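You operate a simulated robot arm through the tools that you are given. There is no shell and no other tool.

The job below is to be done with a simulated two-armed robot. You get a single attempt, and the scene is never put back.

TASK
Wipe the old paste off the lapping plate, then brush the card's paste on its middle.
Fine: use the black pad and the black brush; put both back. Set down upright: black brush. A coat counts when it lies all over at full strength: go over it till it gets no stronger. What is to be rubbed or washed off counts as gone when no trace of it is left.

The check looks at the end state, three seconds after you hand in, the way a careful person would. Anything else that was tipped, shoved, dropped, spilled or broken makes it a failure.

THE ROBOT
Two 6-joint arms with two-finger parallel grippers on one trunk that stands fixed in place. Base frame: the origin is at the foot of the trunk, x ahead of it, y to its left, z up; the work surface is at about z = 950. Readings come in mm, degrees, newtons and seconds.
The left shoulder is at [60, 187, 1222], the right one opposite. With the tool pointing down near the work surface each hand reaches from about 260 to 620 mm from the base axis, measured 20 degrees to its own side. Payload 1.57 kg a hand.
The TCP of each hand is the grasp point between the finger pads, 30 mm short of the fingertips. In the tool frame z runs along the fingers and y along their closing line. Largest opening 110 mm; finger width 24, thickness 12; the body of the gripper, 48 by 112 mm, starts 78 mm behind the TCP.
Orientation is that of the tool frame in the base frame, as [roll, pitch, yaw] about the fixed x, y, z axes, in that order (R = Rz(yaw) Ry(pitch) Rx(roll)). With the fingers straight down and closing along the base's y, the tool's x points along the base's -x, its y along +y and its z along -z.

THE INTERFACE
- The arms move only by the tool nudge_tool. It takes "left_deltas", "right_deltas" or both (then of equal length, played together; a hand with none holds still); each is text: rows parted by semicolons, each of 7 numbers parted by spaces: the shift along the base's x, y, z in m, then the turn, a rotation vector about the base's x, y, z in degrees, then the opening, from 0 (shut) to 1 (fully open). In form: dx dy dz wx wy wz fingers; .... A call has 1 to 20 rows; each row shifts and turns the commanded pose from where the row before left it. Rows are played at 5 a second. More than 50 mm and 8.6 degrees between two rows, or a gripper value outside its range, and nothing of the call is played. A pose out of reach is approached as far as the arm can. The call stops where the force on the tool passes 40 N (or 10 N more than at its start, if that is more) or the arm is blocked; 0.2 s more then pass. The fingers move at their own pace (about 153 mm/s each) and stop on an object; they squeeze with about 36 N. The grip force told is the motor's: it shows also when the fingers shut on nothing. Time passes only in rows, and 0.2 s behind the last, so rows that do not move let the fingers close. It gives the time, the measured TCP pose, the force on the tool (base axes), the opening and the grip force at its end, in the units of the frame above (readings bear some noise), with the torque about the TCP (base axes, N m) and any sound that the robot's microphone picked up.
- Cameras (640 x 400 px; columns grow to the right, rows downward): "scene" is now at [20.6, 7.3, 1777.4]; the picture's right is [0.07, -1.00, 0.00], its down [-0.74, -0.05, -0.67] and it looks along [0.67, 0.05, -0.74] (base axes); focal length 320 px, centre (320, 200). "left" rides on the left gripper at [70, -16, -141] in its tool frame; the picture's right is [0.23, 0.97, 0.00], its down [-0.86, 0.20, -0.48] and it looks along [-0.47, 0.11, 0.88] (tool axes); focal length 222 px, centre (320, 200). "right" rides on the right gripper at [70, 16, -141] in its tool frame; the picture's right is [-0.23, 0.97, 0.00], its down [-0.86, -0.20, -0.48] and it looks along [-0.47, -0.11, 0.88] (tool axes); focal length 222 px, centre (320, 200). There is no depth. A picture from a camera that has moved, and an enlarged one, comes with that camera's place and axes in the base frame and with its lens. The place of the scene camera against the robot may be out by one fixed shift of up to 12 mm in any direction.
- capture(camera): a new picture of that camera. No time passes.
- move_column(by): slides the trunk up (or, below 0, down) by that many mm; the arms and the scene camera ride with it, the base frame stays. It gives what a move gives, with no picture.
- pan_tilt(pan, tilt): turns the head with the scene camera to pan (to the left, within 86 degrees either way) and tilt (down, from -29 to 69), counted from straight ahead of the robot. It gives what a move gives.
- zoom(camera, box): a new picture of the part [left, top, right, bottom] of that camera's present view, enlarged. No time passes.
- sign_off(): hands the job in; it is judged then, once.

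Places have to be worked out from the pictures, the camera data and where the tool is seen. Open the grippers and draw the arms clear of the work before you hand the job in, unless the task says otherwise.

The tools are called after ">>>" by a JSON object that holds its "method" and its "body". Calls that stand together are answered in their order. nudge_tool: Moves the arms, as the interface text tells. Its arguments: {"type":"object","properties":{"left_deltas":{"type":"string"},"right_deltas":{"type":"string"}},"required":[]} The other tools are called the same way: move_column (by) moves the trunk up or down; pan_tilt (pan, tilt) turns the head that bears the scene camera; capture (camera) takes a picture; zoom (camera, box) takes an enlarged picture of a part of a camera's view; sign_off () hands the job in.

At the start:

```text
time: 0.0
left_tcp_pos: [418.9, 209.9, 1298.2]
left_tool_rot: [-180.0, 0.0, -179.9]
left_wrist_force: [0.7, -0.2, 0.2]
left_moment: [0.02, -0.03, 0.0]
left_width: 110.2
left_grasp_force: 0.0
right_tcp_pos: [437.4, -120.6, 1302.1]
right_tool_rot: [-180.0, -0.1, -179.9]
right_wrist_force: [0.8, 0.4, 0.5]
right_moment: [0.02, -0.01, 0.0]
right_width: 110.2
right_grasp_force: 0.1
trunk travel left (down, up): [-850.0, 140.0]
head pan, tilt (commanded): [4.0, 47.9]
```

scene: 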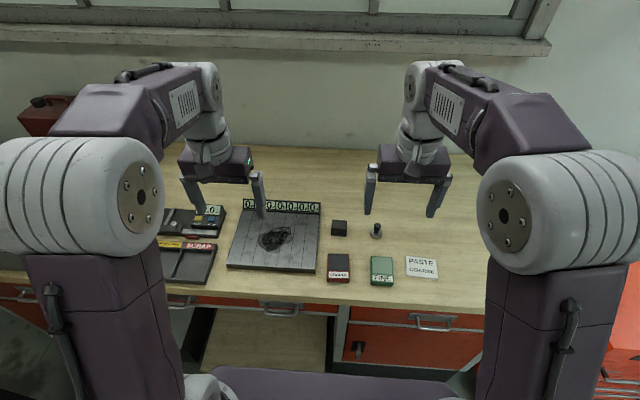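
right: 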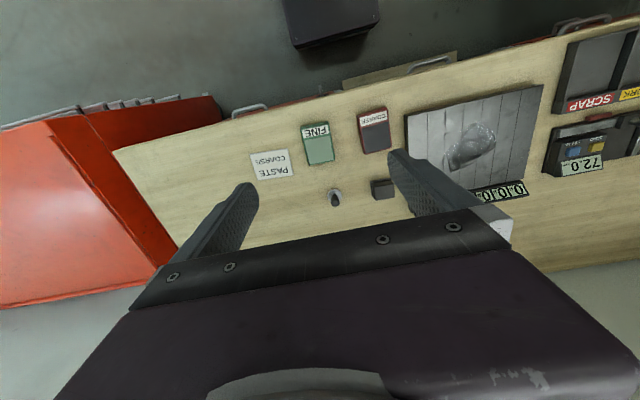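
left: 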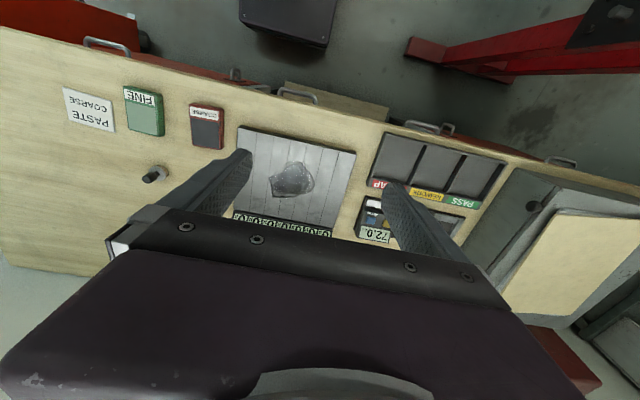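

I start by looking closer at the table: the lapping plate with old paste, the black pad, the brush, the two pots and the card.

>>> {"method": "zoom", "body": {"camera": "scene", "box": [300, 190, 460, 290]}}

>>> {"method": "zoom", "body": {"camera": "scene", "box": [150, 180, 340, 300]}}

>>> {"method": "zoom", "body": {"camera": "right", "box": [240, 80, 560, 280]}}

>>> {"method": "zoom", "body": {"camera": "left", "box": [40, 60, 360, 260]}}

```text
4.00 times, centred on (380, 240) of scene
camera zoom: at [20.6, 7.3, 1777.4], right [0.07, -1.0, 0.0], down [-0.74, -0.05, -0.67], along [0.67, 0.05, -0.74], focal length 1280 px, centre (80, 40)
```

zoom: 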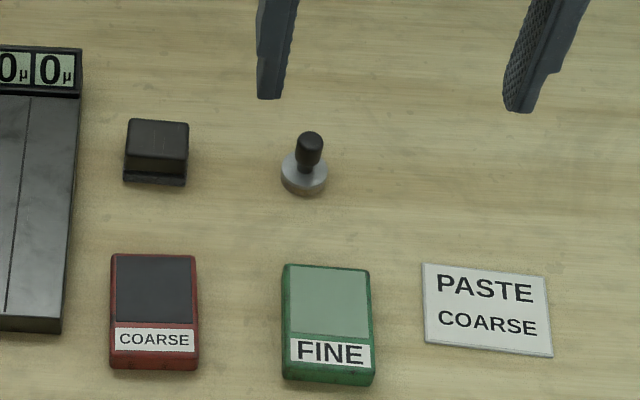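

```text
3.33 times, centred on (245, 240) of scene
camera zoom: at [20.6, 7.3, 1777.4], right [0.07, -1.0, 0.0], down [-0.74, -0.05, -0.67], along [0.67, 0.05, -0.74], focal length 1067 px, centre (570, 67)
```

zoom: 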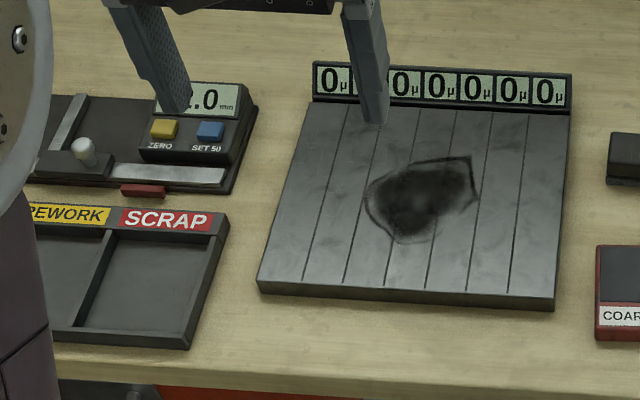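

```text
2.00 times, centred on (400, 180) of right
camera zoom: at [365.8, -103.6, 1444.6], right [0.23, 0.97, 0.0], down [0.86, -0.2, 0.48], along [0.47, -0.11, -0.88], focal length 444 px, centre (160, 240)
```

zoom: 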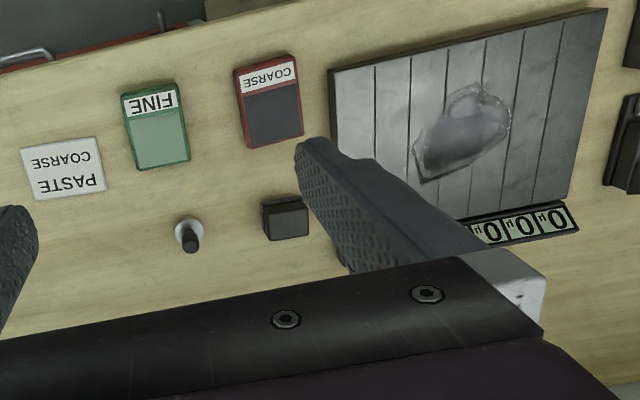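

```text
2.00 times, centred on (200, 160) of left
camera zoom: at [350.0, 193.4, 1439.3], right [-0.23, 0.97, 0.0], down [0.86, 0.2, 0.48], along [0.47, 0.11, -0.88], focal length 444 px, centre (560, 280)
```

zoom: 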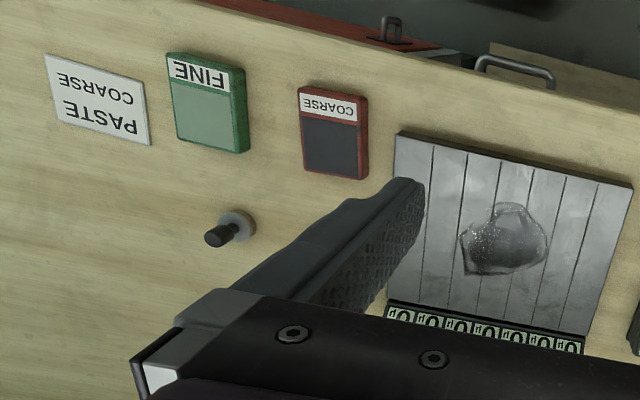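

The card says COARSE, so the red-framed pad is the paste. The black wiping pad is near (624,-11), the brush near (625,-126), and the plate spans about x 474–690, y 49–305. I move the right hand closer to look at the pad and brush, and the left lower over the plate.

>>> {"method": "nudge_tool", "body": {"right_deltas": "0.021 0.015 -0.038 0 0 0 1; 0.021 0.015 -0.038 0 0 0 1; 0.021 0.015 -0.038 0 0 0 1; 0.021 0.015 -0.038 0 0 0 1", "left_deltas": "0.03 0 -0.025 0 0 0 1; 0.03 0 -0.025 0 0 0 1; 0.02 0 -0.025 0 0 0 1; 0.02 0 -0.025 0 0 0 1"}}

>>> {"method": "capture", "body": {"camera": "right"}}

>>> {"method": "capture", "body": {"camera": "left"}}

>>> {"method": "capture", "body": {"camera": "scene"}}

```text
time: 1.0
left_tcp_pos: [522.3, 211.8, 1196.9]
left_tool_rot: [180.0, -0.2, -180.0]
left_wrist_force: [1.1, 0.1, -0.6]
left_moment: [0.0, 0.07, 0.02]
left_width: 110.1
left_grasp_force: 0.1
right_tcp_pos: [521.8, -59.9, 1149.0]
right_tool_rot: [-179.9, -0.2, 180.0]
right_wrist_force: [0.3, 1.1, -0.4]
right_moment: [-0.02, 0.02, 0.0]
right_width: 110.3
right_grasp_force: 0.1
trunk travel left (down, up): [-850.0, 140.0]
head pan, tilt (commanded): [4.0, 47.9]
```

```text
taken
camera right: at [451.9, -41.6, 1291.0], right [0.23, 0.97, 0.0], down [0.86, -0.2, 0.48], along [0.46, -0.11, -0.88], focal length 222 px, centre (320, 200)
```

right: 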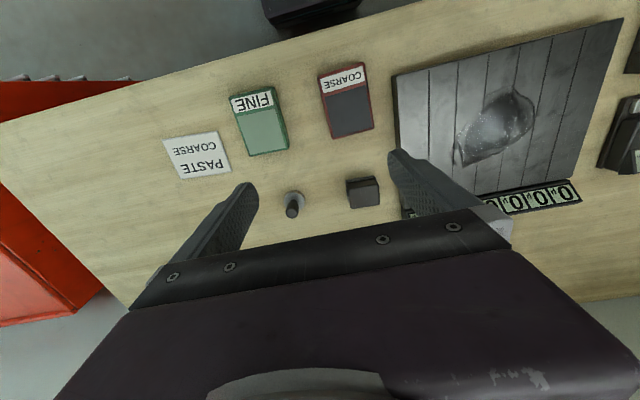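

```text
taken
camera left: at [453.6, 194.7, 1338.4], right [-0.23, 0.97, 0.0], down [0.86, 0.2, 0.48], along [0.46, 0.11, -0.88], focal length 222 px, centre (320, 200)
```

left: 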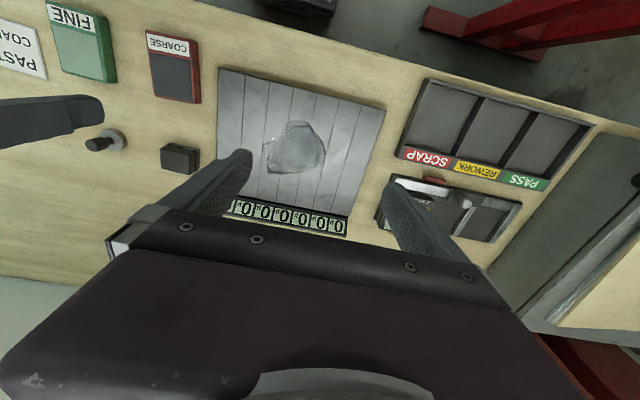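

```text
taken
camera scene: at [24.8, 8.4, 1777.4], right [0.07, -1.0, 0.0], down [-0.74, -0.05, -0.67], along [0.67, 0.05, -0.74], focal length 320 px, centre (320, 200)
```

scene: 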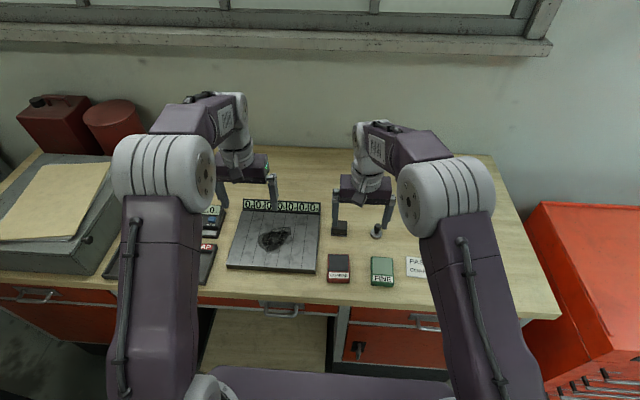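

Both hands reached easily. Now enlarge the views of the pad, brush, paste pads and the plate's display.

>>> {"method": "zoom", "body": {"camera": "right", "box": [240, 130, 400, 230]}}

>>> {"method": "zoom", "body": {"camera": "left", "box": [210, 60, 390, 240]}}

>>> {"method": "zoom", "body": {"camera": "right", "box": [150, 50, 400, 200]}}

>>> {"method": "zoom", "body": {"camera": "scene", "box": [220, 190, 420, 290]}}

```text
4.00 times, centred on (320, 180) of right
camera zoom: at [451.9, -41.6, 1291.0], right [0.23, 0.97, 0.0], down [0.86, -0.2, 0.48], along [0.46, -0.11, -0.88], focal length 888 px, centre (320, 280)
```

zoom: 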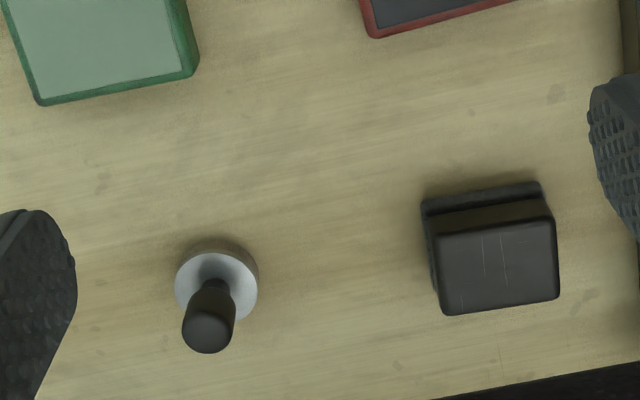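

```text
2.22 times, centred on (300, 150) of left
camera zoom: at [453.6, 194.7, 1338.4], right [-0.23, 0.97, 0.0], down [0.86, 0.2, 0.48], along [0.46, 0.11, -0.88], focal length 494 px, centre (364, 311)
```

zoom: 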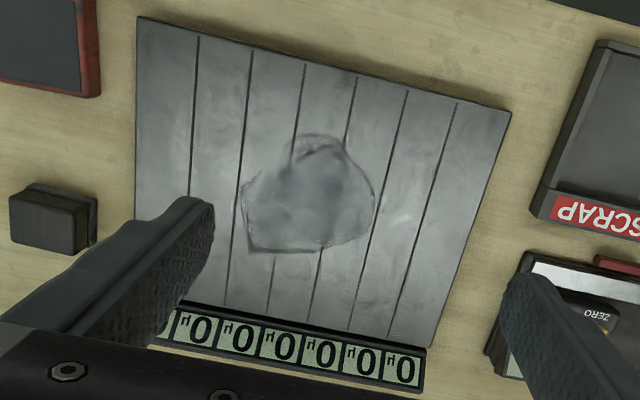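

```text
2.56 times, centred on (275, 125) of right
camera zoom: at [451.9, -41.6, 1291.0], right [0.23, 0.97, 0.0], down [0.86, -0.2, 0.48], along [0.46, -0.11, -0.88], focal length 569 px, centre (435, 392)
```

zoom: 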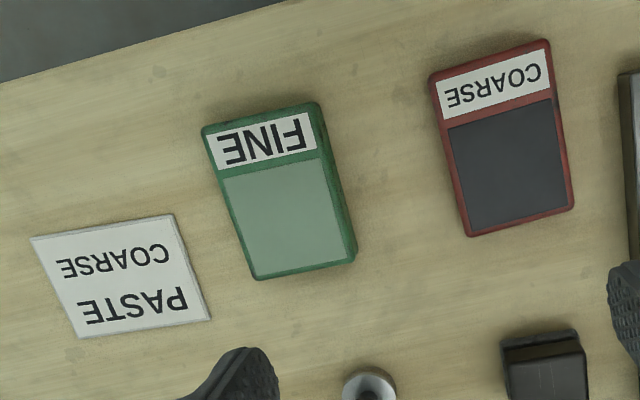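

```text
3.20 times, centred on (320, 240) of scene
camera zoom: at [24.8, 8.4, 1777.4], right [0.07, -1.0, 0.0], down [-0.74, -0.05, -0.67], along [0.67, 0.05, -0.74], focal length 1024 px, centre (320, 72)
```

zoom: 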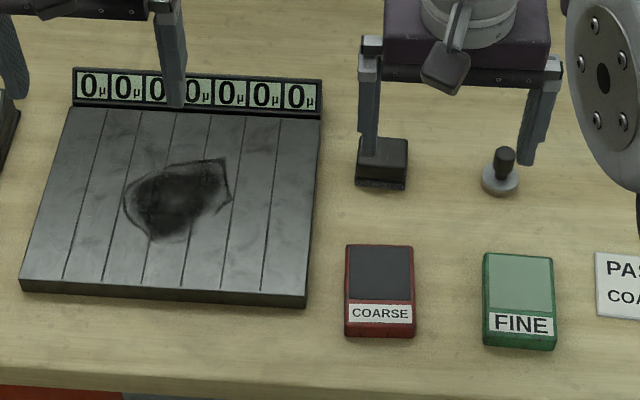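

The plate has 7 strips with 7 readouts at 0 µ, the old paste covers its middle; the wiping pad is around (623,-12) and the brush about (622,-127), handle top about z 1000. I test reach: left hand withdraws, right hand goes over the plate's middle, staying high.

>>> {"method": "nudge_tool", "body": {"left_deltas": "-0.035 0.025 0.01 0 0 0 1; -0.035 0.025 0.01 0 0 0 1; -0.035 0.025 0.01 0 0 0 1; -0.035 0.025 0.01 0 0 0 1; -0.03 0.02 0.01 0 0 0 1; 0 0 0 0 0 0 1; 0 0 0 0 0 0 1; 0 0 0 0 0 0 1; 0 0 0 0 0 0 1; 0 0 0 0 0 0 1", "right_deltas": "0 0 0 0 0 0 1; 0 0 0 0 0 0 1; 0 0 0 0 0 0 1; 0.01 0.045 0 0 0 0 1; 0.01 0.045 0 0 0 0 1; 0.01 0.045 0 0 0 0 1; 0.01 0.045 0 0 0 0 1; 0.01 0.045 0 0 0 0 1; 0.005 0.015 0 0 0 0 1; 0 0 0 0 0 0 1"}}

>>> {"method": "capture", "body": {"camera": "scene"}}

>>> {"method": "capture", "body": {"camera": "right"}}

```text
time: 3.2
left_tcp_pos: [348.0, 329.1, 1248.0]
left_tool_rot: [-180.0, -0.1, -180.0]
left_wrist_force: [0.2, -0.2, 0.5]
left_moment: [0.03, 0.01, 0.03]
left_width: 109.9
left_grasp_force: 0.1
right_tcp_pos: [501.3, 117.5, 1141.7]
right_tool_rot: [-180.0, 0.1, 180.0]
right_wrist_force: [0.2, -0.1, 0.2]
right_moment: [-0.01, -0.01, -0.01]
right_width: 109.9
right_grasp_force: 0.0
right hand out of reach, approached as far as the arm can: row 6, 7, 8, 9
trunk travel left (down, up): [-850.0, 140.0]
head pan, tilt (commanded): [4.0, 47.9]
```

```text
taken
camera scene: at [20.3, 6.6, 1777.4], right [0.07, -1.0, 0.0], down [-0.74, -0.05, -0.67], along [0.67, 0.05, -0.74], focal length 320 px, centre (320, 200)
```

scene: 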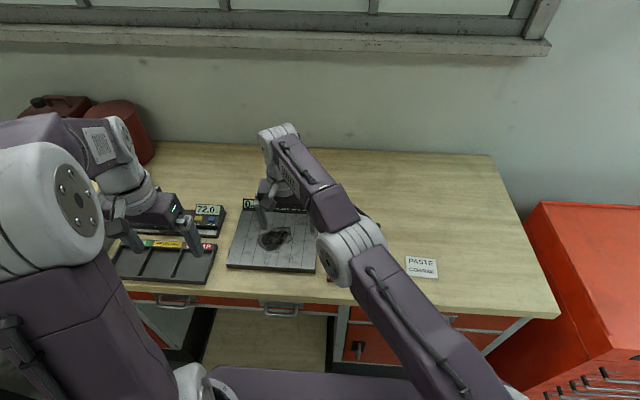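

```text
taken
camera right: at [431.1, 134.7, 1283.8], right [0.23, 0.97, 0.0], down [0.85, -0.2, 0.48], along [0.47, -0.11, -0.88], focal length 222 px, centre (320, 200)
```

right: 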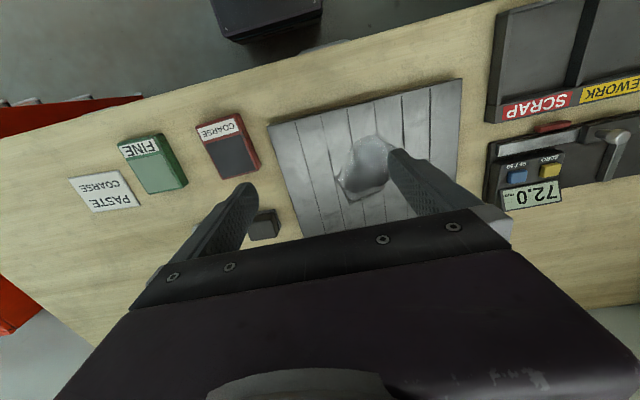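

The straight-down limit is about 536 mm from the shoulder, so I will need some forward tilt of the tool. I send the right hand back to its side and bring the left toward the wiping pad with a 20° forward tilt, still high.

>>> {"method": "nudge_tool", "body": {"right_deltas": "-0.012 -0.042 0.012 0 0 0 1; -0.012 -0.042 0.012 0 0 0 1; -0.012 -0.042 0.012 0 0 0 1; -0.012 -0.042 0.012 0 0 0 1; -0.012 -0.042 0.012 0 0 0 1; -0.012 -0.042 0.012 0 0 0 1; -0.012 -0.042 0.012 0 0 0 1; -0.012 -0.042 0.012 0 0 0 1; 0 0 0 0 0 0 1"}}

>>> {"method": "nudge_tool", "body": {"left_deltas": "0.02 -0.042 -0.01 0 -4 0 1; 0.02 -0.042 -0.01 0 -4 0 1; 0.02 -0.042 -0.01 0 -4 0 1; 0.02 -0.042 -0.01 0 -4 0 1; 0.02 -0.042 -0.01 0 -4 0 1; 0.02 -0.042 -0.01 0 0 -2.4 1; 0.02 -0.042 -0.01 0 0 0 1; 0.02 -0.042 -0.01 0 0 0 1; 0 0 0 0 0 0 1"}}

>>> {"method": "capture", "body": {"camera": "left"}}

>>> {"method": "capture", "body": {"camera": "scene"}}

```text
time: 5.2
left_tcp_pos: [350.1, 329.7, 1248.5]
left_tool_rot: [-180.0, 0.0, 179.9]
left_wrist_force: [-0.6, -0.2, 0.4]
left_moment: [0.02, -0.02, -0.02]
left_width: 109.9
left_grasp_force: 0.0
right_tcp_pos: [540.2, 4.8, 1224.9]
right_tool_rot: [-179.9, -0.2, -180.0]
right_wrist_force: [-0.5, 0.0, 0.0]
right_moment: [-0.01, 0.0, 0.01]
right_width: 109.8
right_grasp_force: 0.2
right hand out of reach, approached as far as the arm can: row 1, 2, 3, 4, 5, 6, 7, 8
trunk travel left (down, up): [-850.0, 140.0]
head pan, tilt (commanded): [4.0, 47.9]
```

```text
time: 6.9
left_tcp_pos: [493.6, 25.8, 1173.4]
left_tool_rot: [179.6, 19.5, 177.6]
left_wrist_force: [-0.5, 0.2, 0.1]
left_moment: [-0.01, 0.05, 0.02]
left_width: 110.0
left_grasp_force: 0.0
right_tcp_pos: [547.0, -7.6, 1223.3]
right_tool_rot: [-179.6, 0.3, 179.7]
right_wrist_force: [13.8, -4.3, 0.3]
right_moment: [0.63, 2.12, 0.11]
right_width: 109.7
right_grasp_force: 0.0
trunk travel left (down, up): [-850.0, 140.0]
head pan, tilt (commanded): [4.0, 47.9]
stopped in row 8 (right hand): the force on the tool passed its limit at 107 N (the readings are from after the stop); the commanded pose is now the measured one
```

```text
taken
camera left: at [380.4, 13.1, 1283.5], right [-0.18, 0.98, -0.07], down [0.65, 0.17, 0.74], along [0.74, 0.08, -0.67], focal length 222 px, centre (320, 200)
```

left: 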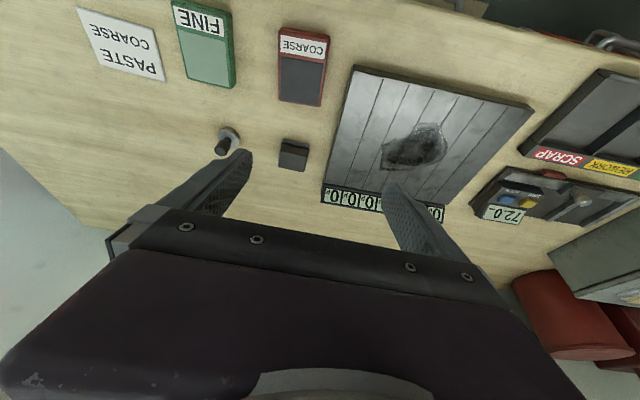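

```text
taken
camera scene: at [22.2, 4.5, 1777.4], right [0.07, -1.0, 0.0], down [-0.74, -0.05, -0.67], along [0.67, 0.05, -0.74], focal length 320 px, centre (320, 200)
```

scene: 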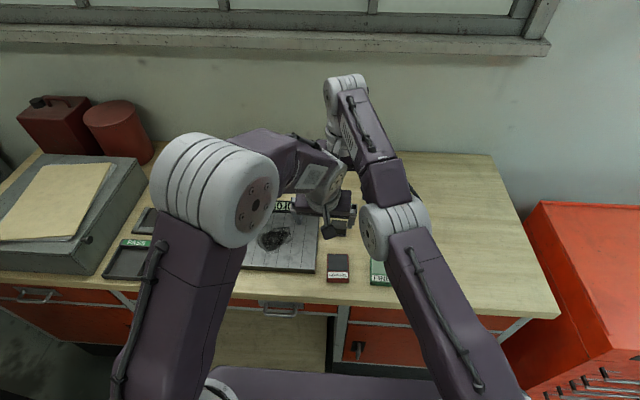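

The two arms touched because the right arm had barely retreated (its command was far out of reach). I separate them now: left backs off first, then right goes out to its own side.

>>> {"method": "nudge_tool", "body": {"left_deltas": "-0.03 0.025 0 0 0 0 1; -0.03 0.025 0 0 0 0 1; 0 0 0 0 0 0 1; 0 0 0 0 0 0 1; 0 0 0 0 0 0 1; 0 0 0 0 0 0 1; 0 0 0 0 0 0 1; 0 0 0 0 0 0 1", "right_deltas": "0 0 0 0 0 0 1; 0 -0.02 0.01 0 0 0 1; 0 -0.045 0.01 0 0 0 1; -0.015 -0.045 0.01 0 0 0 1; -0.02 -0.045 0.01 0 0 0 1; -0.02 -0.045 0.01 0 0 0 1; -0.02 -0.04 0.01 0 0 0 1; 0 0 0 0 0 0 1"}}

>>> {"method": "capture", "body": {"camera": "scene"}}

```text
refused: row 5 steps farther than a row can; nothing moved
```

```text
taken
camera scene: at [22.2, 4.5, 1777.4], right [0.07, -1.0, 0.0], down [-0.74, -0.05, -0.67], along [0.67, 0.05, -0.74], focal length 320 px, centre (320, 200)
```

scene: 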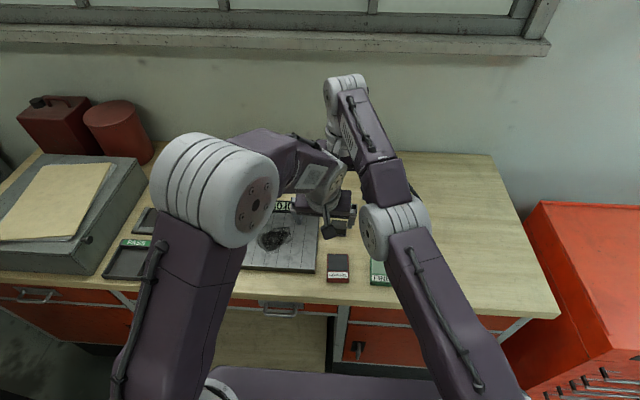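

One row was a hair over 50 mm; I repeat the separation with smaller steps.

>>> {"method": "nudge_tool", "body": {"left_deltas": "-0.03 0.025 0 0 0 0 1; -0.03 0.025 0 0 0 0 1; 0 0 0 0 0 0 1; 0 0 0 0 0 0 1; 0 0 0 0 0 0 1; 0 0 0 0 0 0 1; 0 0 0 0 0 0 1; 0 0 0 0 0 0 1", "right_deltas": "0 0 0 0 0 0 1; 0 -0.02 0.01 0 0 0 1; 0 -0.042 0.01 0 0 0 1; -0.015 -0.042 0.01 0 0 0 1; -0.018 -0.042 0.01 0 0 0 1; -0.018 -0.042 0.01 0 0 0 1; -0.018 -0.042 0.01 0 0 0 1; 0 0 0 0 0 0 1"}}

>>> {"method": "capture", "body": {"camera": "scene"}}

```text
time: 8.7
left_tcp_pos: [433.2, 79.4, 1174.2]
left_tool_rot: [180.0, 19.6, 177.8]
left_wrist_force: [-0.5, 0.0, 0.7]
left_moment: [-0.01, -0.04, 0.03]
left_width: 110.2
left_grasp_force: 0.0
right_tcp_pos: [556.7, -90.6, 1262.8]
right_tool_rot: [-179.3, 0.1, 179.9]
right_wrist_force: [-0.2, 0.5, -0.3]
right_moment: [-0.01, -0.02, -0.02]
right_width: 110.0
right_grasp_force: 0.1
right hand out of reach, approached as far as the arm can: row 2, 3, 4, 5, 6, 7
trunk travel left (down, up): [-850.0, 140.0]
head pan, tilt (commanded): [4.0, 47.9]
```

```text
taken
camera scene: at [20.3, 8.0, 1777.4], right [0.07, -1.0, 0.0], down [-0.74, -0.05, -0.67], along [0.67, 0.05, -0.74], focal length 320 px, centre (320, 200)
```

scene: 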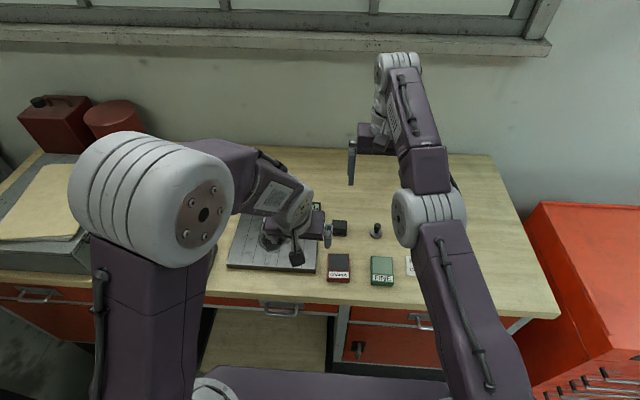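

The right hand lags behind its command; I send one idle row to see what pose it settles at.

>>> {"method": "nudge_tool", "body": {"right_deltas": "0 0 0 0 0 0 1; 0 0 0 0 0 0 1; 0 0 0 0 0 0 1"}}

```text
time: 9.5
left_tcp_pos: [432.5, 78.0, 1174.3]
left_tool_rot: [179.8, 19.6, 177.8]
left_wrist_force: [0.1, -0.6, -0.5]
left_moment: [0.0, 0.0, 0.0]
left_width: 109.9
left_grasp_force: 0.0
right_tcp_pos: [557.4, -90.1, 1261.2]
right_tool_rot: [-179.5, 0.1, 179.8]
right_wrist_force: [-0.3, -0.5, -0.7]
right_moment: [0.01, -0.03, 0.03]
right_width: 110.0
right_grasp_force: 0.0
trunk travel left (down, up): [-850.0, 140.0]
head pan, tilt (commanded): [4.0, 47.9]
```

It rests stretched near singularity at (557,-90,1261). I pull it straight back (-x) in small steps to bend the elbow again.

>>> {"method": "nudge_tool", "body": {"right_deltas": "-0.02 0 0 0 0 0 1; -0.02 0 0 0 0 0 1; -0.03 0 0 0 0 0 1; -0.03 0 0 0 0 0 1; 0 0 0 0 0 0 1"}}

```text
time: 10.7
left_tcp_pos: [432.6, 78.6, 1174.9]
left_tool_rot: [179.8, 19.7, 177.8]
left_wrist_force: [0.7, -0.6, 0.2]
left_moment: [-0.01, 0.0, 0.0]
left_width: 109.9
left_grasp_force: 0.1
right_tcp_pos: [556.9, -91.6, 1261.7]
right_tool_rot: [-179.5, 0.1, 179.7]
right_wrist_force: [0.1, 0.0, 0.0]
right_moment: [0.01, 0.01, 0.01]
right_width: 110.1
right_grasp_force: 0.1
right hand out of reach, approached as far as the arm can: row 1, 2, 3, 4
trunk travel left (down, up): [-850.0, 140.0]
head pan, tilt (commanded): [4.0, 47.9]
```

Pure radial pull is locked by the straight elbow. A vertical move should let shoulder and elbow share motion, so I lower the hand a little (still far above everything) and then pull back.

>>> {"method": "nudge_tool", "body": {"right_deltas": "0 0 -0.03 0 0 0 1; 0 0 -0.03 0 0 0 1; -0.02 0 -0.02 0 0 0 1; -0.03 0 0 0 0 0 1; -0.03 0 0 0 0 0 1; 0 0 0 0 0 0 1"}}

```text
time: 12.1
left_tcp_pos: [433.4, 78.9, 1173.5]
left_tool_rot: [179.7, 19.5, 177.7]
left_wrist_force: [-0.5, 0.0, -0.2]
left_moment: [0.03, -0.02, 0.0]
left_width: 109.9
left_grasp_force: 0.0
right_tcp_pos: [571.9, -82.4, 1207.8]
right_tool_rot: [-179.5, 0.1, 179.8]
right_wrist_force: [-1.1, -0.3, 0.7]
right_moment: [0.01, 0.02, -0.01]
right_width: 110.2
right_grasp_force: 0.0
right hand out of reach, approached as far as the arm can: row 1, 2, 3, 4, 5
trunk travel left (down, up): [-850.0, 140.0]
head pan, tilt (commanded): [4.0, 47.9]
```

Still locked. I try coupling with a tool pitch: pulling back while tilting the fingers toward the robot, which should make the elbow share the rotation and bend.

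>>> {"method": "nudge_tool", "body": {"right_deltas": "-0.045 0 0 0 8 0 1; -0.045 0 0 0 8 0 1; 0 0 0 0 0 0 1"}}

```text
time: 12.9
left_tcp_pos: [433.7, 77.6, 1174.6]
left_tool_rot: [179.9, 19.6, 177.9]
left_wrist_force: [0.3, 0.7, 0.8]
left_moment: [-0.02, 0.0, -0.02]
left_width: 110.1
left_grasp_force: 0.1
right_tcp_pos: [505.9, -74.6, 1219.8]
right_tool_rot: [-179.4, -15.8, 179.8]
right_wrist_force: [1.0, 0.7, 0.2]
right_moment: [-0.04, -0.03, 0.05]
right_width: 110.2
right_grasp_force: 0.0
right hand out of reach, approached as far as the arm can: row 1, 2
trunk travel left (down, up): [-850.0, 140.0]
head pan, tilt (commanded): [4.0, 47.9]
```

The hand followed partly. Now I check whether a plain pull back works from here.

>>> {"method": "nudge_tool", "body": {"right_deltas": "-0.03 0 0 0 0 0 1; -0.03 0 0 0 0 0 1; 0 0 0 0 0 0 1"}}

>>> {"method": "capture", "body": {"camera": "scene"}}

```text
time: 13.7
left_tcp_pos: [433.9, 77.6, 1173.6]
left_tool_rot: [179.9, 19.6, 177.8]
left_wrist_force: [0.2, -0.1, 0.4]
left_moment: [-0.04, 0.02, 0.01]
left_width: 110.1
left_grasp_force: 0.1
right_tcp_pos: [448.1, -75.4, 1220.5]
right_tool_rot: [-179.6, -15.7, 179.8]
right_wrist_force: [-0.4, 0.5, 0.4]
right_moment: [0.04, 0.02, 0.01]
right_width: 110.0
right_grasp_force: 0.0
trunk travel left (down, up): [-850.0, 140.0]
head pan, tilt (commanded): [4.0, 47.9]
```

```text
taken
camera scene: at [22.7, 7.1, 1777.4], right [0.07, -1.0, 0.0], down [-0.74, -0.05, -0.67], along [0.67, 0.05, -0.74], focal length 320 px, centre (320, 200)
```

scene: 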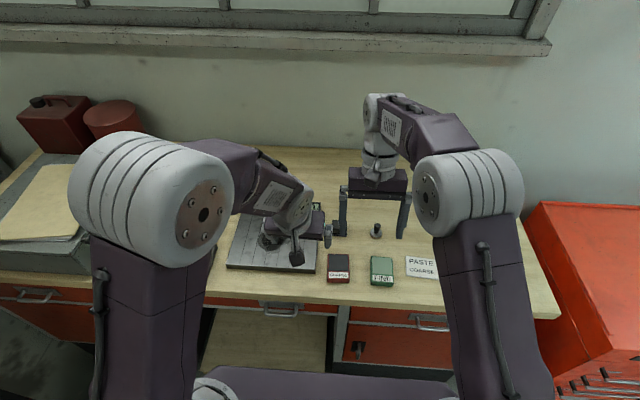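

Unlocked. I straighten the right tool and take that arm well out to its side.

>>> {"method": "nudge_tool", "body": {"right_deltas": "-0.01 -0.03 0.01 0 -7.8 0 1; -0.01 -0.03 0.01 0 -8 0 1; -0.01 -0.04 0.01 0 0 0 1; -0.01 -0.04 0.01 0 0 0 1; 0 0 0 0 0 0 1"}}

>>> {"method": "capture", "body": {"camera": "left"}}

```text
time: 14.9
left_tcp_pos: [432.2, 78.5, 1174.6]
left_tool_rot: [179.8, 19.7, 177.7]
left_wrist_force: [-0.6, 0.7, -0.2]
left_moment: [-0.01, 0.02, 0.01]
left_width: 109.8
left_grasp_force: 0.1
right_tcp_pos: [405.3, -215.7, 1263.2]
right_tool_rot: [-179.6, 0.2, 179.7]
right_wrist_force: [-0.2, 0.3, 0.7]
right_moment: [0.01, 0.01, -0.03]
right_width: 109.9
right_grasp_force: 0.1
trunk travel left (down, up): [-850.0, 140.0]
head pan, tilt (commanded): [4.0, 47.9]
```

```text
taken
camera left: at [319.3, 66.1, 1284.0], right [-0.18, 0.98, -0.07], down [0.65, 0.17, 0.74], along [0.74, 0.08, -0.67], focal length 222 px, centre (320, 200)
```

left: 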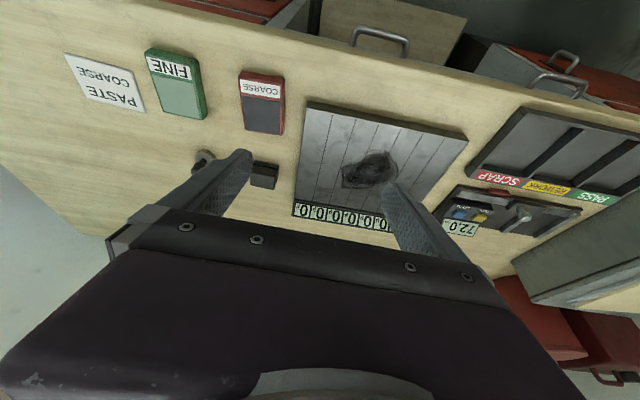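

Both arms are free. For more reach near the table I lower the trunk by 90 mm (both hands stay well above the bench).

>>> {"method": "move_column", "body": {"by": -90}}

>>> {"method": "capture", "body": {"camera": "scene"}}

>>> {"method": "capture", "body": {"camera": "left"}}

```text
time: 16.1
left_tcp_pos: [432.5, 79.2, 1083.9]
left_tool_rot: [179.9, 19.6, 177.7]
left_wrist_force: [0.3, -0.3, -0.4]
left_moment: [-0.02, 0.02, -0.06]
left_width: 110.0
left_grasp_force: 0.1
right_tcp_pos: [404.7, -216.8, 1171.1]
right_tool_rot: [-179.5, 0.1, 179.8]
right_wrist_force: [-0.4, 0.9, -0.3]
right_moment: [-0.03, -0.01, 0.01]
right_width: 109.9
right_grasp_force: 0.0
trunk travel left (down, up): [-760.0, 230.0]
head pan, tilt (commanded): [4.0, 47.9]
```

```text
taken
camera scene: at [20.4, 7.4, 1687.5], right [0.07, -1.0, 0.0], down [-0.74, -0.05, -0.67], along [0.67, 0.05, -0.74], focal length 320 px, centre (320, 200)
```

scene: 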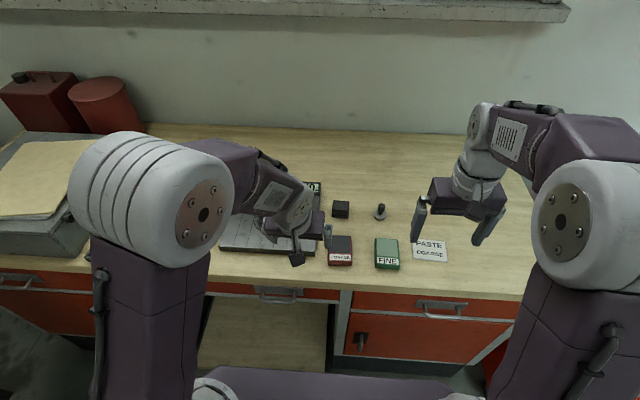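

```text
taken
camera left: at [319.9, 65.9, 1193.9], right [-0.18, 0.98, -0.07], down [0.65, 0.17, 0.74], along [0.74, 0.08, -0.67], focal length 222 px, centre (320, 200)
```

left: 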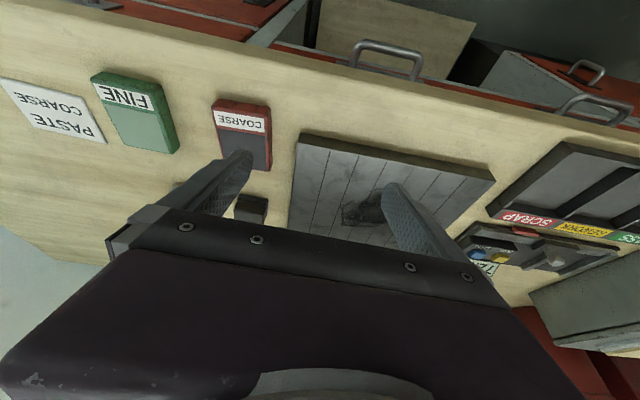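

Trunk lowered. I bring the left hand over the wiping pad at about z 1070 with 30° forward tilt and then look.

>>> {"method": "nudge_tool", "body": {"left_deltas": "0.033 -0.018 -0.003 0 -2.1 0 1; 0.033 -0.018 -0.003 0 -2.1 0 1; 0.033 -0.018 -0.003 0 -2.1 0 1; 0.033 -0.018 -0.003 0 -2.1 0 1; 0.033 -0.018 -0.003 0 -2.1 0 1; 0 0 0 0 0 0 1"}}

>>> {"method": "capture", "body": {"camera": "left"}}

>>> {"method": "capture", "body": {"camera": "scene"}}

```text
time: 17.6
left_tcp_pos: [598.5, -11.0, 1070.6]
left_tool_rot: [179.3, 30.2, 177.6]
left_wrist_force: [0.2, 0.0, 0.9]
left_moment: [-0.08, 0.0, 0.02]
left_width: 110.1
left_grasp_force: 0.1
right_tcp_pos: [404.3, -216.4, 1172.4]
right_tool_rot: [-179.5, 0.1, 179.8]
right_wrist_force: [0.8, 0.0, 0.4]
right_moment: [0.03, -0.02, 0.0]
right_width: 110.2
right_grasp_force: 0.0
trunk travel left (down, up): [-760.0, 230.0]
head pan, tilt (commanded): [4.0, 47.9]
```

```text
taken
camera left: at [466.8, -23.7, 1156.7], right [-0.16, 0.98, -0.11], down [0.51, 0.17, 0.85], along [0.85, 0.08, -0.52], focal length 222 px, centre (320, 200)
```

left: 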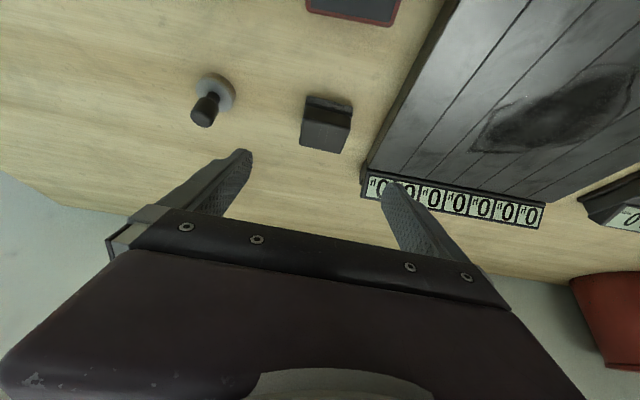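

```text
taken
camera scene: at [19.6, 7.7, 1687.4], right [0.07, -1.0, 0.0], down [-0.74, -0.05, -0.67], along [0.67, 0.05, -0.74], focal length 320 px, centre (320, 200)
```

scene: 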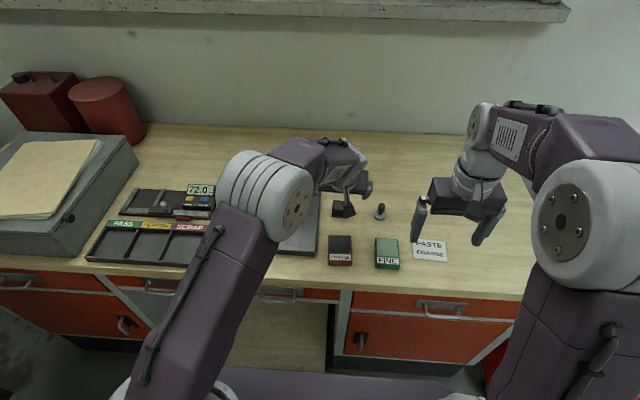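

I zoom into the left view to place the pad and measure its faces.

>>> {"method": "zoom", "body": {"camera": "left", "box": [180, 60, 380, 185]}}

>>> {"method": "zoom", "body": {"camera": "scene", "box": [300, 170, 460, 270]}}

```text
3.20 times, centred on (280, 122) of left
camera zoom: at [466.8, -23.7, 1156.7], right [-0.16, 0.98, -0.11], down [0.51, 0.17, 0.85], along [0.85, 0.08, -0.52], focal length 711 px, centre (448, 448)
```

zoom: 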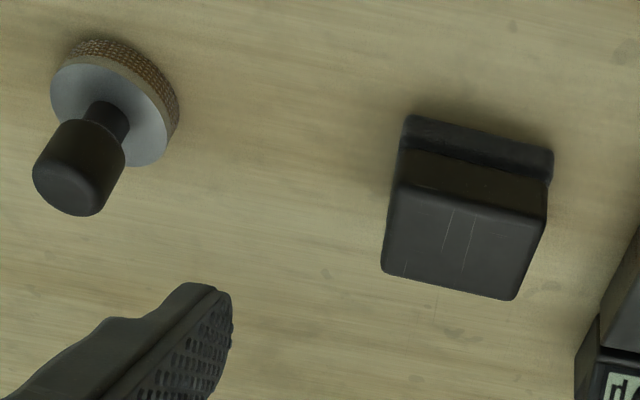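

```text
4.00 times, centred on (380, 220) of scene
camera zoom: at [19.6, 7.7, 1687.4], right [0.07, -1.0, 0.0], down [-0.74, -0.05, -0.67], along [0.67, 0.05, -0.74], focal length 1280 px, centre (80, 120)
```

zoom: 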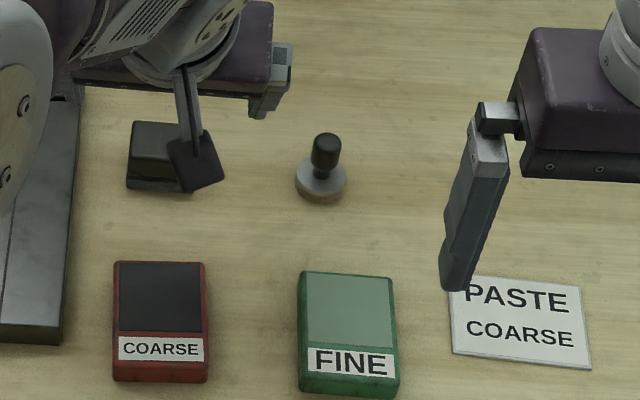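

The pad's body is about 46 mm wide (y centre ≈ -12), x about 611–647, top z ≈ 977, with a felt foot up to about z 960. I close the fingers to 66 mm (to clear the plate's edge) and come down to z≈1035 above it.

>>> {"method": "nudge_tool", "body": {"left_deltas": "0.01 -0.0005 -0.018 0 0 0 0.6; 0.0095 -0.0005 -0.018 0 0 0 0.6; 0 0 0 0 0 0 0.6"}}

>>> {"method": "capture", "body": {"camera": "left"}}

>>> {"method": "zoom", "body": {"camera": "scene", "box": [280, 160, 440, 260]}}

>>> {"method": "capture", "body": {"camera": "right"}}

```text
time: 18.4
left_tcp_pos: [617.5, -12.4, 1033.7]
left_tool_rot: [179.3, 30.1, 177.6]
left_wrist_force: [-0.1, -0.1, 0.6]
left_moment: [-0.01, 0.03, 0.0]
left_width: 66.1
left_grasp_force: 0.0
right_tcp_pos: [403.3, -215.5, 1172.6]
right_tool_rot: [-179.5, 0.0, 179.8]
right_wrist_force: [-0.6, 0.3, -0.2]
right_moment: [-0.02, 0.01, 0.02]
right_width: 110.0
right_grasp_force: 0.0
trunk travel left (down, up): [-760.0, 230.0]
head pan, tilt (commanded): [4.0, 47.9]
```

```text
taken
camera left: at [486.0, -25.2, 1120.6], right [-0.16, 0.98, -0.1], down [0.51, 0.17, 0.84], along [0.85, 0.08, -0.52], focal length 222 px, centre (320, 200)
```

left: 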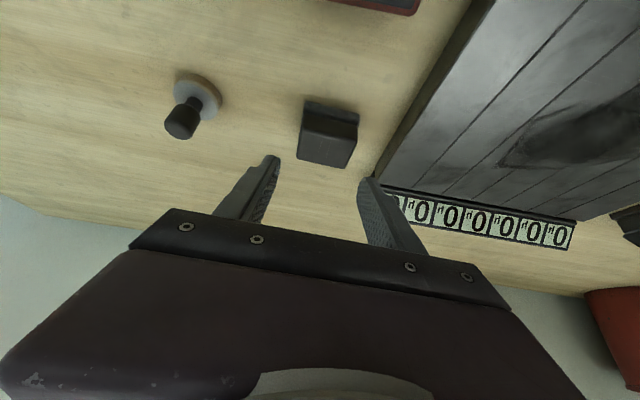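

```text
4.00 times, centred on (360, 210) of scene
camera zoom: at [19.8, 7.2, 1687.4], right [0.07, -1.0, 0.0], down [-0.74, -0.05, -0.67], along [0.67, 0.05, -0.74], focal length 1280 px, centre (160, 160)
```

zoom: 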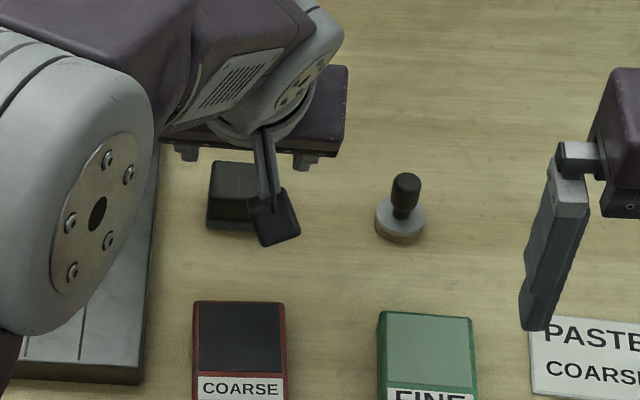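

```text
taken
camera right: at [333.2, -197.2, 1314.1], right [0.23, 0.97, -0.01], down [0.85, -0.2, 0.48], along [0.47, -0.12, -0.88], focal length 222 px, centre (320, 200)
```

right: 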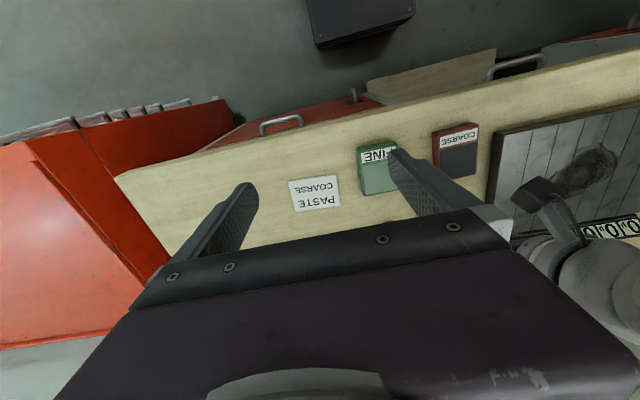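

Alignment check: zoom in on the pad between the fingertips.

>>> {"method": "zoom", "body": {"camera": "left", "box": [240, 80, 420, 200]}}

```text
3.33 times, centred on (330, 140) of left
camera zoom: at [486.0, -25.2, 1120.6], right [-0.16, 0.98, -0.1], down [0.51, 0.17, 0.84], along [0.85, 0.08, -0.52], focal length 740 px, centre (287, 400)
```

zoom: 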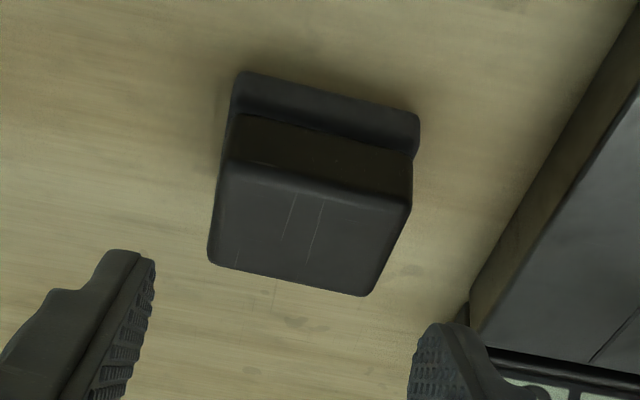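

The pad is centred under the fingers (body centre ≈ (627,-12), top z ≈ 983, felt foot up to ≈ 960). I descend to z≈994 with the fingers at 66 mm.

>>> {"method": "nudge_tool", "body": {"left_deltas": "0 0 -0.0135 0 0 0 0.6; 0 0 -0.0135 0 0 0 0.6; 0 0 -0.0125 0 0 0 0.6; 0 0 0 0 0 0 0.6"}}

>>> {"method": "zoom", "body": {"camera": "left", "box": [240, 80, 420, 200]}}

>>> {"method": "zoom", "body": {"camera": "scene", "box": [280, 160, 440, 260]}}

```text
time: 19.4
left_tcp_pos: [617.9, -12.4, 993.5]
left_tool_rot: [179.4, 30.1, 177.6]
left_wrist_force: [-0.9, -0.3, -0.5]
left_moment: [0.01, -0.02, -0.05]
left_width: 66.3
left_grasp_force: 0.0
right_tcp_pos: [404.3, -215.9, 1172.3]
right_tool_rot: [-179.5, 0.1, 179.8]
right_wrist_force: [-0.4, 0.2, 0.4]
right_moment: [0.01, -0.01, -0.01]
right_width: 110.4
right_grasp_force: 0.1
trunk travel left (down, up): [-760.0, 230.0]
head pan, tilt (commanded): [4.0, 47.9]
```

```text
3.33 times, centred on (330, 140) of left
camera zoom: at [486.2, -25.4, 1080.7], right [-0.16, 0.98, -0.11], down [0.51, 0.17, 0.84], along [0.85, 0.08, -0.52], focal length 740 px, centre (287, 400)
```

zoom: 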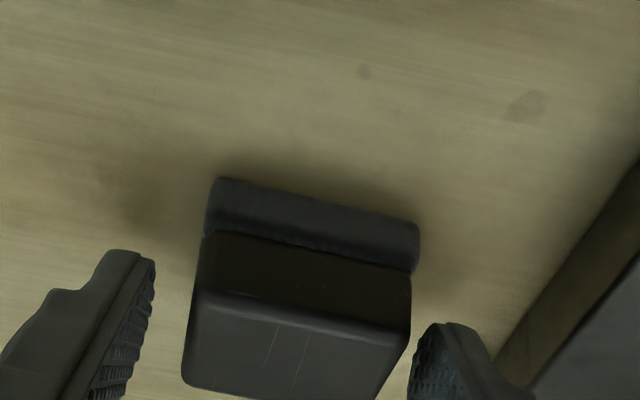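

```text
4.00 times, centred on (360, 210) of scene
camera zoom: at [20.5, 7.2, 1687.4], right [0.07, -1.0, 0.0], down [-0.74, -0.05, -0.67], along [0.67, 0.05, -0.74], focal length 1280 px, centre (160, 160)
```

zoom: 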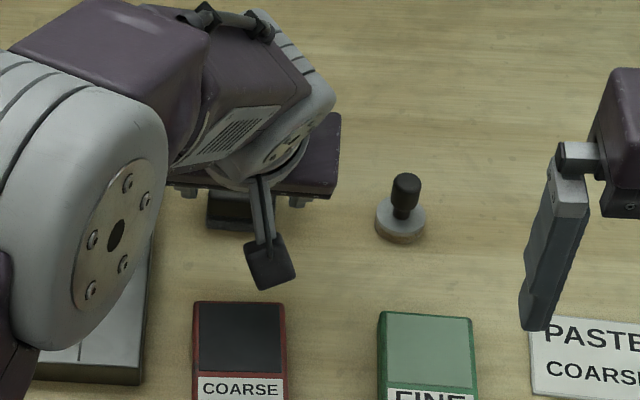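

The fingers straddle the pad, about 2 mm off centre in y. I shift +1.5 mm and close.

>>> {"method": "nudge_tool", "body": {"left_deltas": "0 0.0015 0 0 0 0 0.6; 0 0 0 0 0 0 0.5; 0 0 0 0 0 0 0.42; 0 0 0 0 0 0 0; 0 0 0 0 0 0 0; 0 0 0 0 0 0 0"}}

>>> {"method": "zoom", "body": {"camera": "left", "box": [240, 80, 420, 200]}}

```text
time: 20.8
left_tcp_pos: [617.8, -11.1, 994.0]
left_tool_rot: [179.4, 30.1, 177.5]
left_wrist_force: [0.0, 0.6, -0.4]
left_moment: [-0.02, -0.02, 0.01]
left_width: 48.8
left_grasp_force: 36.3
right_tcp_pos: [404.6, -216.5, 1171.7]
right_tool_rot: [-179.5, 0.2, 179.8]
right_wrist_force: [0.8, 0.0, -0.9]
right_moment: [-0.01, 0.01, -0.04]
right_width: 110.1
right_grasp_force: 0.0
trunk travel left (down, up): [-760.0, 230.0]
head pan, tilt (commanded): [4.0, 47.9]
```

```text
3.33 times, centred on (330, 140) of left
camera zoom: at [486.4, -23.9, 1080.9], right [-0.16, 0.98, -0.11], down [0.51, 0.17, 0.84], along [0.85, 0.08, -0.52], focal length 740 px, centre (287, 400)
```

zoom: 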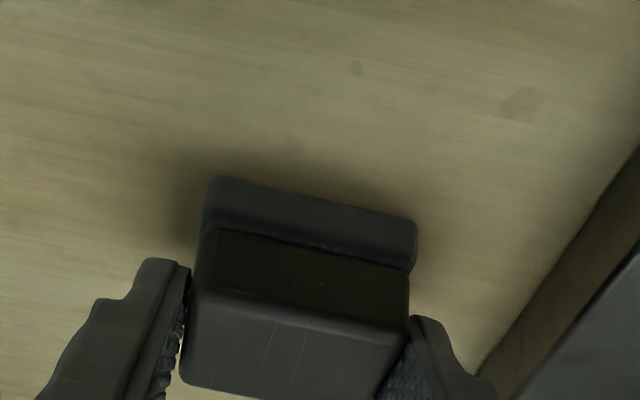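

The pad is gripped (48.8 mm, 36 N); its home pose is TCP (617.8,-11.1,994.0). I lift it straight up 70 mm and check.

>>> {"method": "nudge_tool", "body": {"left_deltas": "0 0 0.005 0 0 0 0; 0 0 0.015 0 0 0 0; 0 0 0.025 0 0 0 0; 0 0 0.025 0 0 0 0; 0 0 0 0 0 0 0"}}

>>> {"method": "zoom", "body": {"camera": "left", "box": [180, 60, 500, 260]}}

>>> {"method": "capture", "body": {"camera": "scene"}}

```text
time: 21.9
left_tcp_pos: [618.6, -11.2, 1064.4]
left_tool_rot: [179.4, 30.1, 177.6]
left_wrist_force: [-0.2, -0.4, -0.7]
left_moment: [0.03, 0.0, -0.03]
left_width: 0.0
left_grasp_force: 21.5
right_tcp_pos: [404.4, -215.4, 1172.7]
right_tool_rot: [-179.5, 0.1, 179.8]
right_wrist_force: [-0.1, -0.5, -0.4]
right_moment: [-0.02, -0.01, -0.02]
right_width: 110.2
right_grasp_force: 0.1
trunk travel left (down, up): [-760.0, 230.0]
head pan, tilt (commanded): [4.0, 47.9]
```

```text
2.00 times, centred on (340, 160) of left
camera zoom: at [486.8, -23.7, 1151.6], right [-0.16, 0.98, -0.1], down [0.51, 0.17, 0.84], along [0.85, 0.08, -0.53], focal length 444 px, centre (280, 280)
```

zoom: 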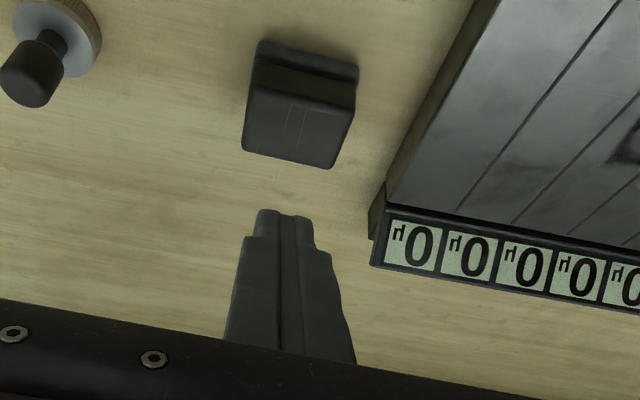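

```text
taken
camera scene: at [20.8, 7.2, 1687.4], right [0.07, -1.0, 0.0], down [-0.74, -0.05, -0.67], along [0.67, 0.05, -0.74], focal length 320 px, centre (320, 200)
```

scene: 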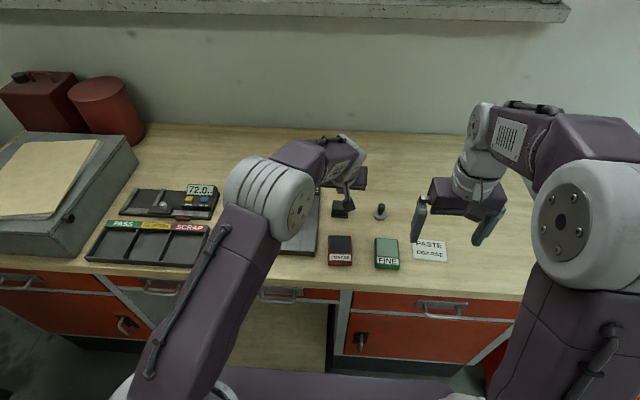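

The fingers slid up off the pad; it stayed in place (front edge x≈607, y≈-11.5). The fingertips probably caught only the rounded shoulder of the felt foot. I reopen the fingers and take a closer look at the pad's profile.

>>> {"method": "nudge_tool", "body": {"left_deltas": "0 0 0 0 0 0 0.6; 0 0 0 0 0 0 0.6"}}

>>> {"method": "zoom", "body": {"camera": "left", "box": [290, 70, 370, 150]}}

>>> {"method": "zoom", "body": {"camera": "scene", "box": [310, 180, 400, 240]}}

>>> {"method": "zoom", "body": {"camera": "right", "box": [400, 150, 640, 260]}}

```text
time: 22.6
left_tcp_pos: [618.3, -11.2, 1064.2]
left_tool_rot: [179.4, 30.2, 177.6]
left_wrist_force: [0.0, 0.0, 0.9]
left_moment: [0.0, 0.02, -0.01]
left_width: 66.1
left_grasp_force: 0.0
right_tcp_pos: [405.3, -215.9, 1172.0]
right_tool_rot: [-179.5, 0.1, 179.7]
right_wrist_force: [-0.7, -0.4, 0.1]
right_moment: [-0.01, 0.0, 0.01]
right_width: 110.0
right_grasp_force: 0.0
trunk travel left (down, up): [-760.0, 230.0]
head pan, tilt (commanded): [4.0, 47.9]
```

```text
5.00 times, centred on (330, 110) of left
camera zoom: at [486.8, -23.7, 1151.4], right [-0.16, 0.98, -0.1], down [0.51, 0.17, 0.84], along [0.85, 0.08, -0.52], focal length 1111 px, centre (270, 650)
```

zoom: 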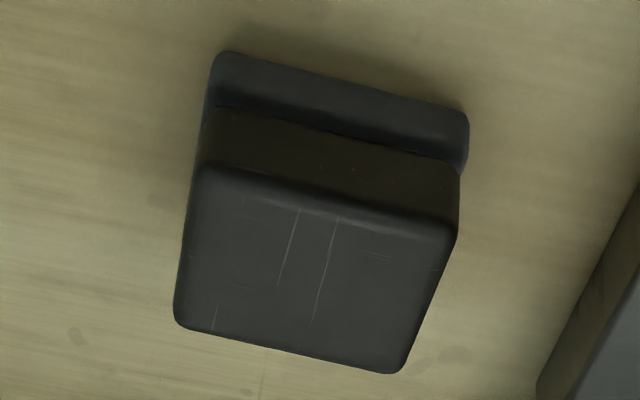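

```text
6.67 times, centred on (355, 210) of scene
camera zoom: at [20.7, 7.2, 1687.4], right [0.07, -1.0, 0.0], down [-0.74, -0.05, -0.67], along [0.67, 0.05, -0.74], focal length 2134 px, centre (87, 133)
```

zoom: 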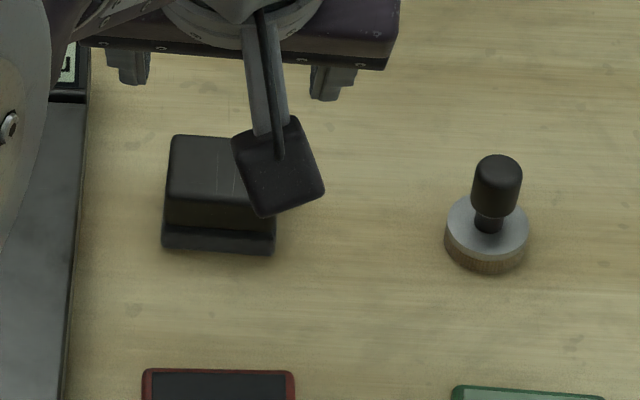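

```text
2.67 times, centred on (520, 205) of right
camera zoom: at [333.9, -197.2, 1313.9], right [0.23, 0.97, -0.01], down [0.85, -0.2, 0.48], along [0.47, -0.12, -0.88], focal length 592 px, centre (-213, 187)
```

zoom: 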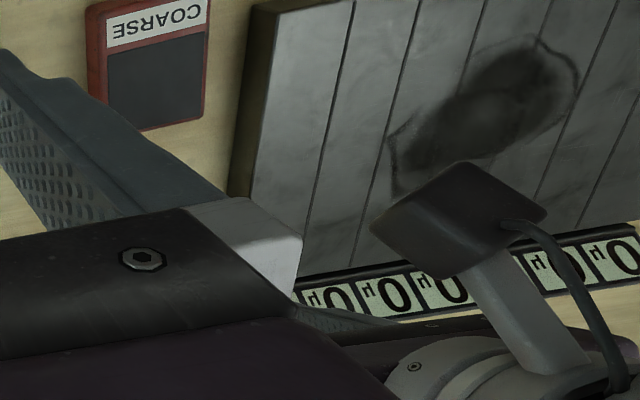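

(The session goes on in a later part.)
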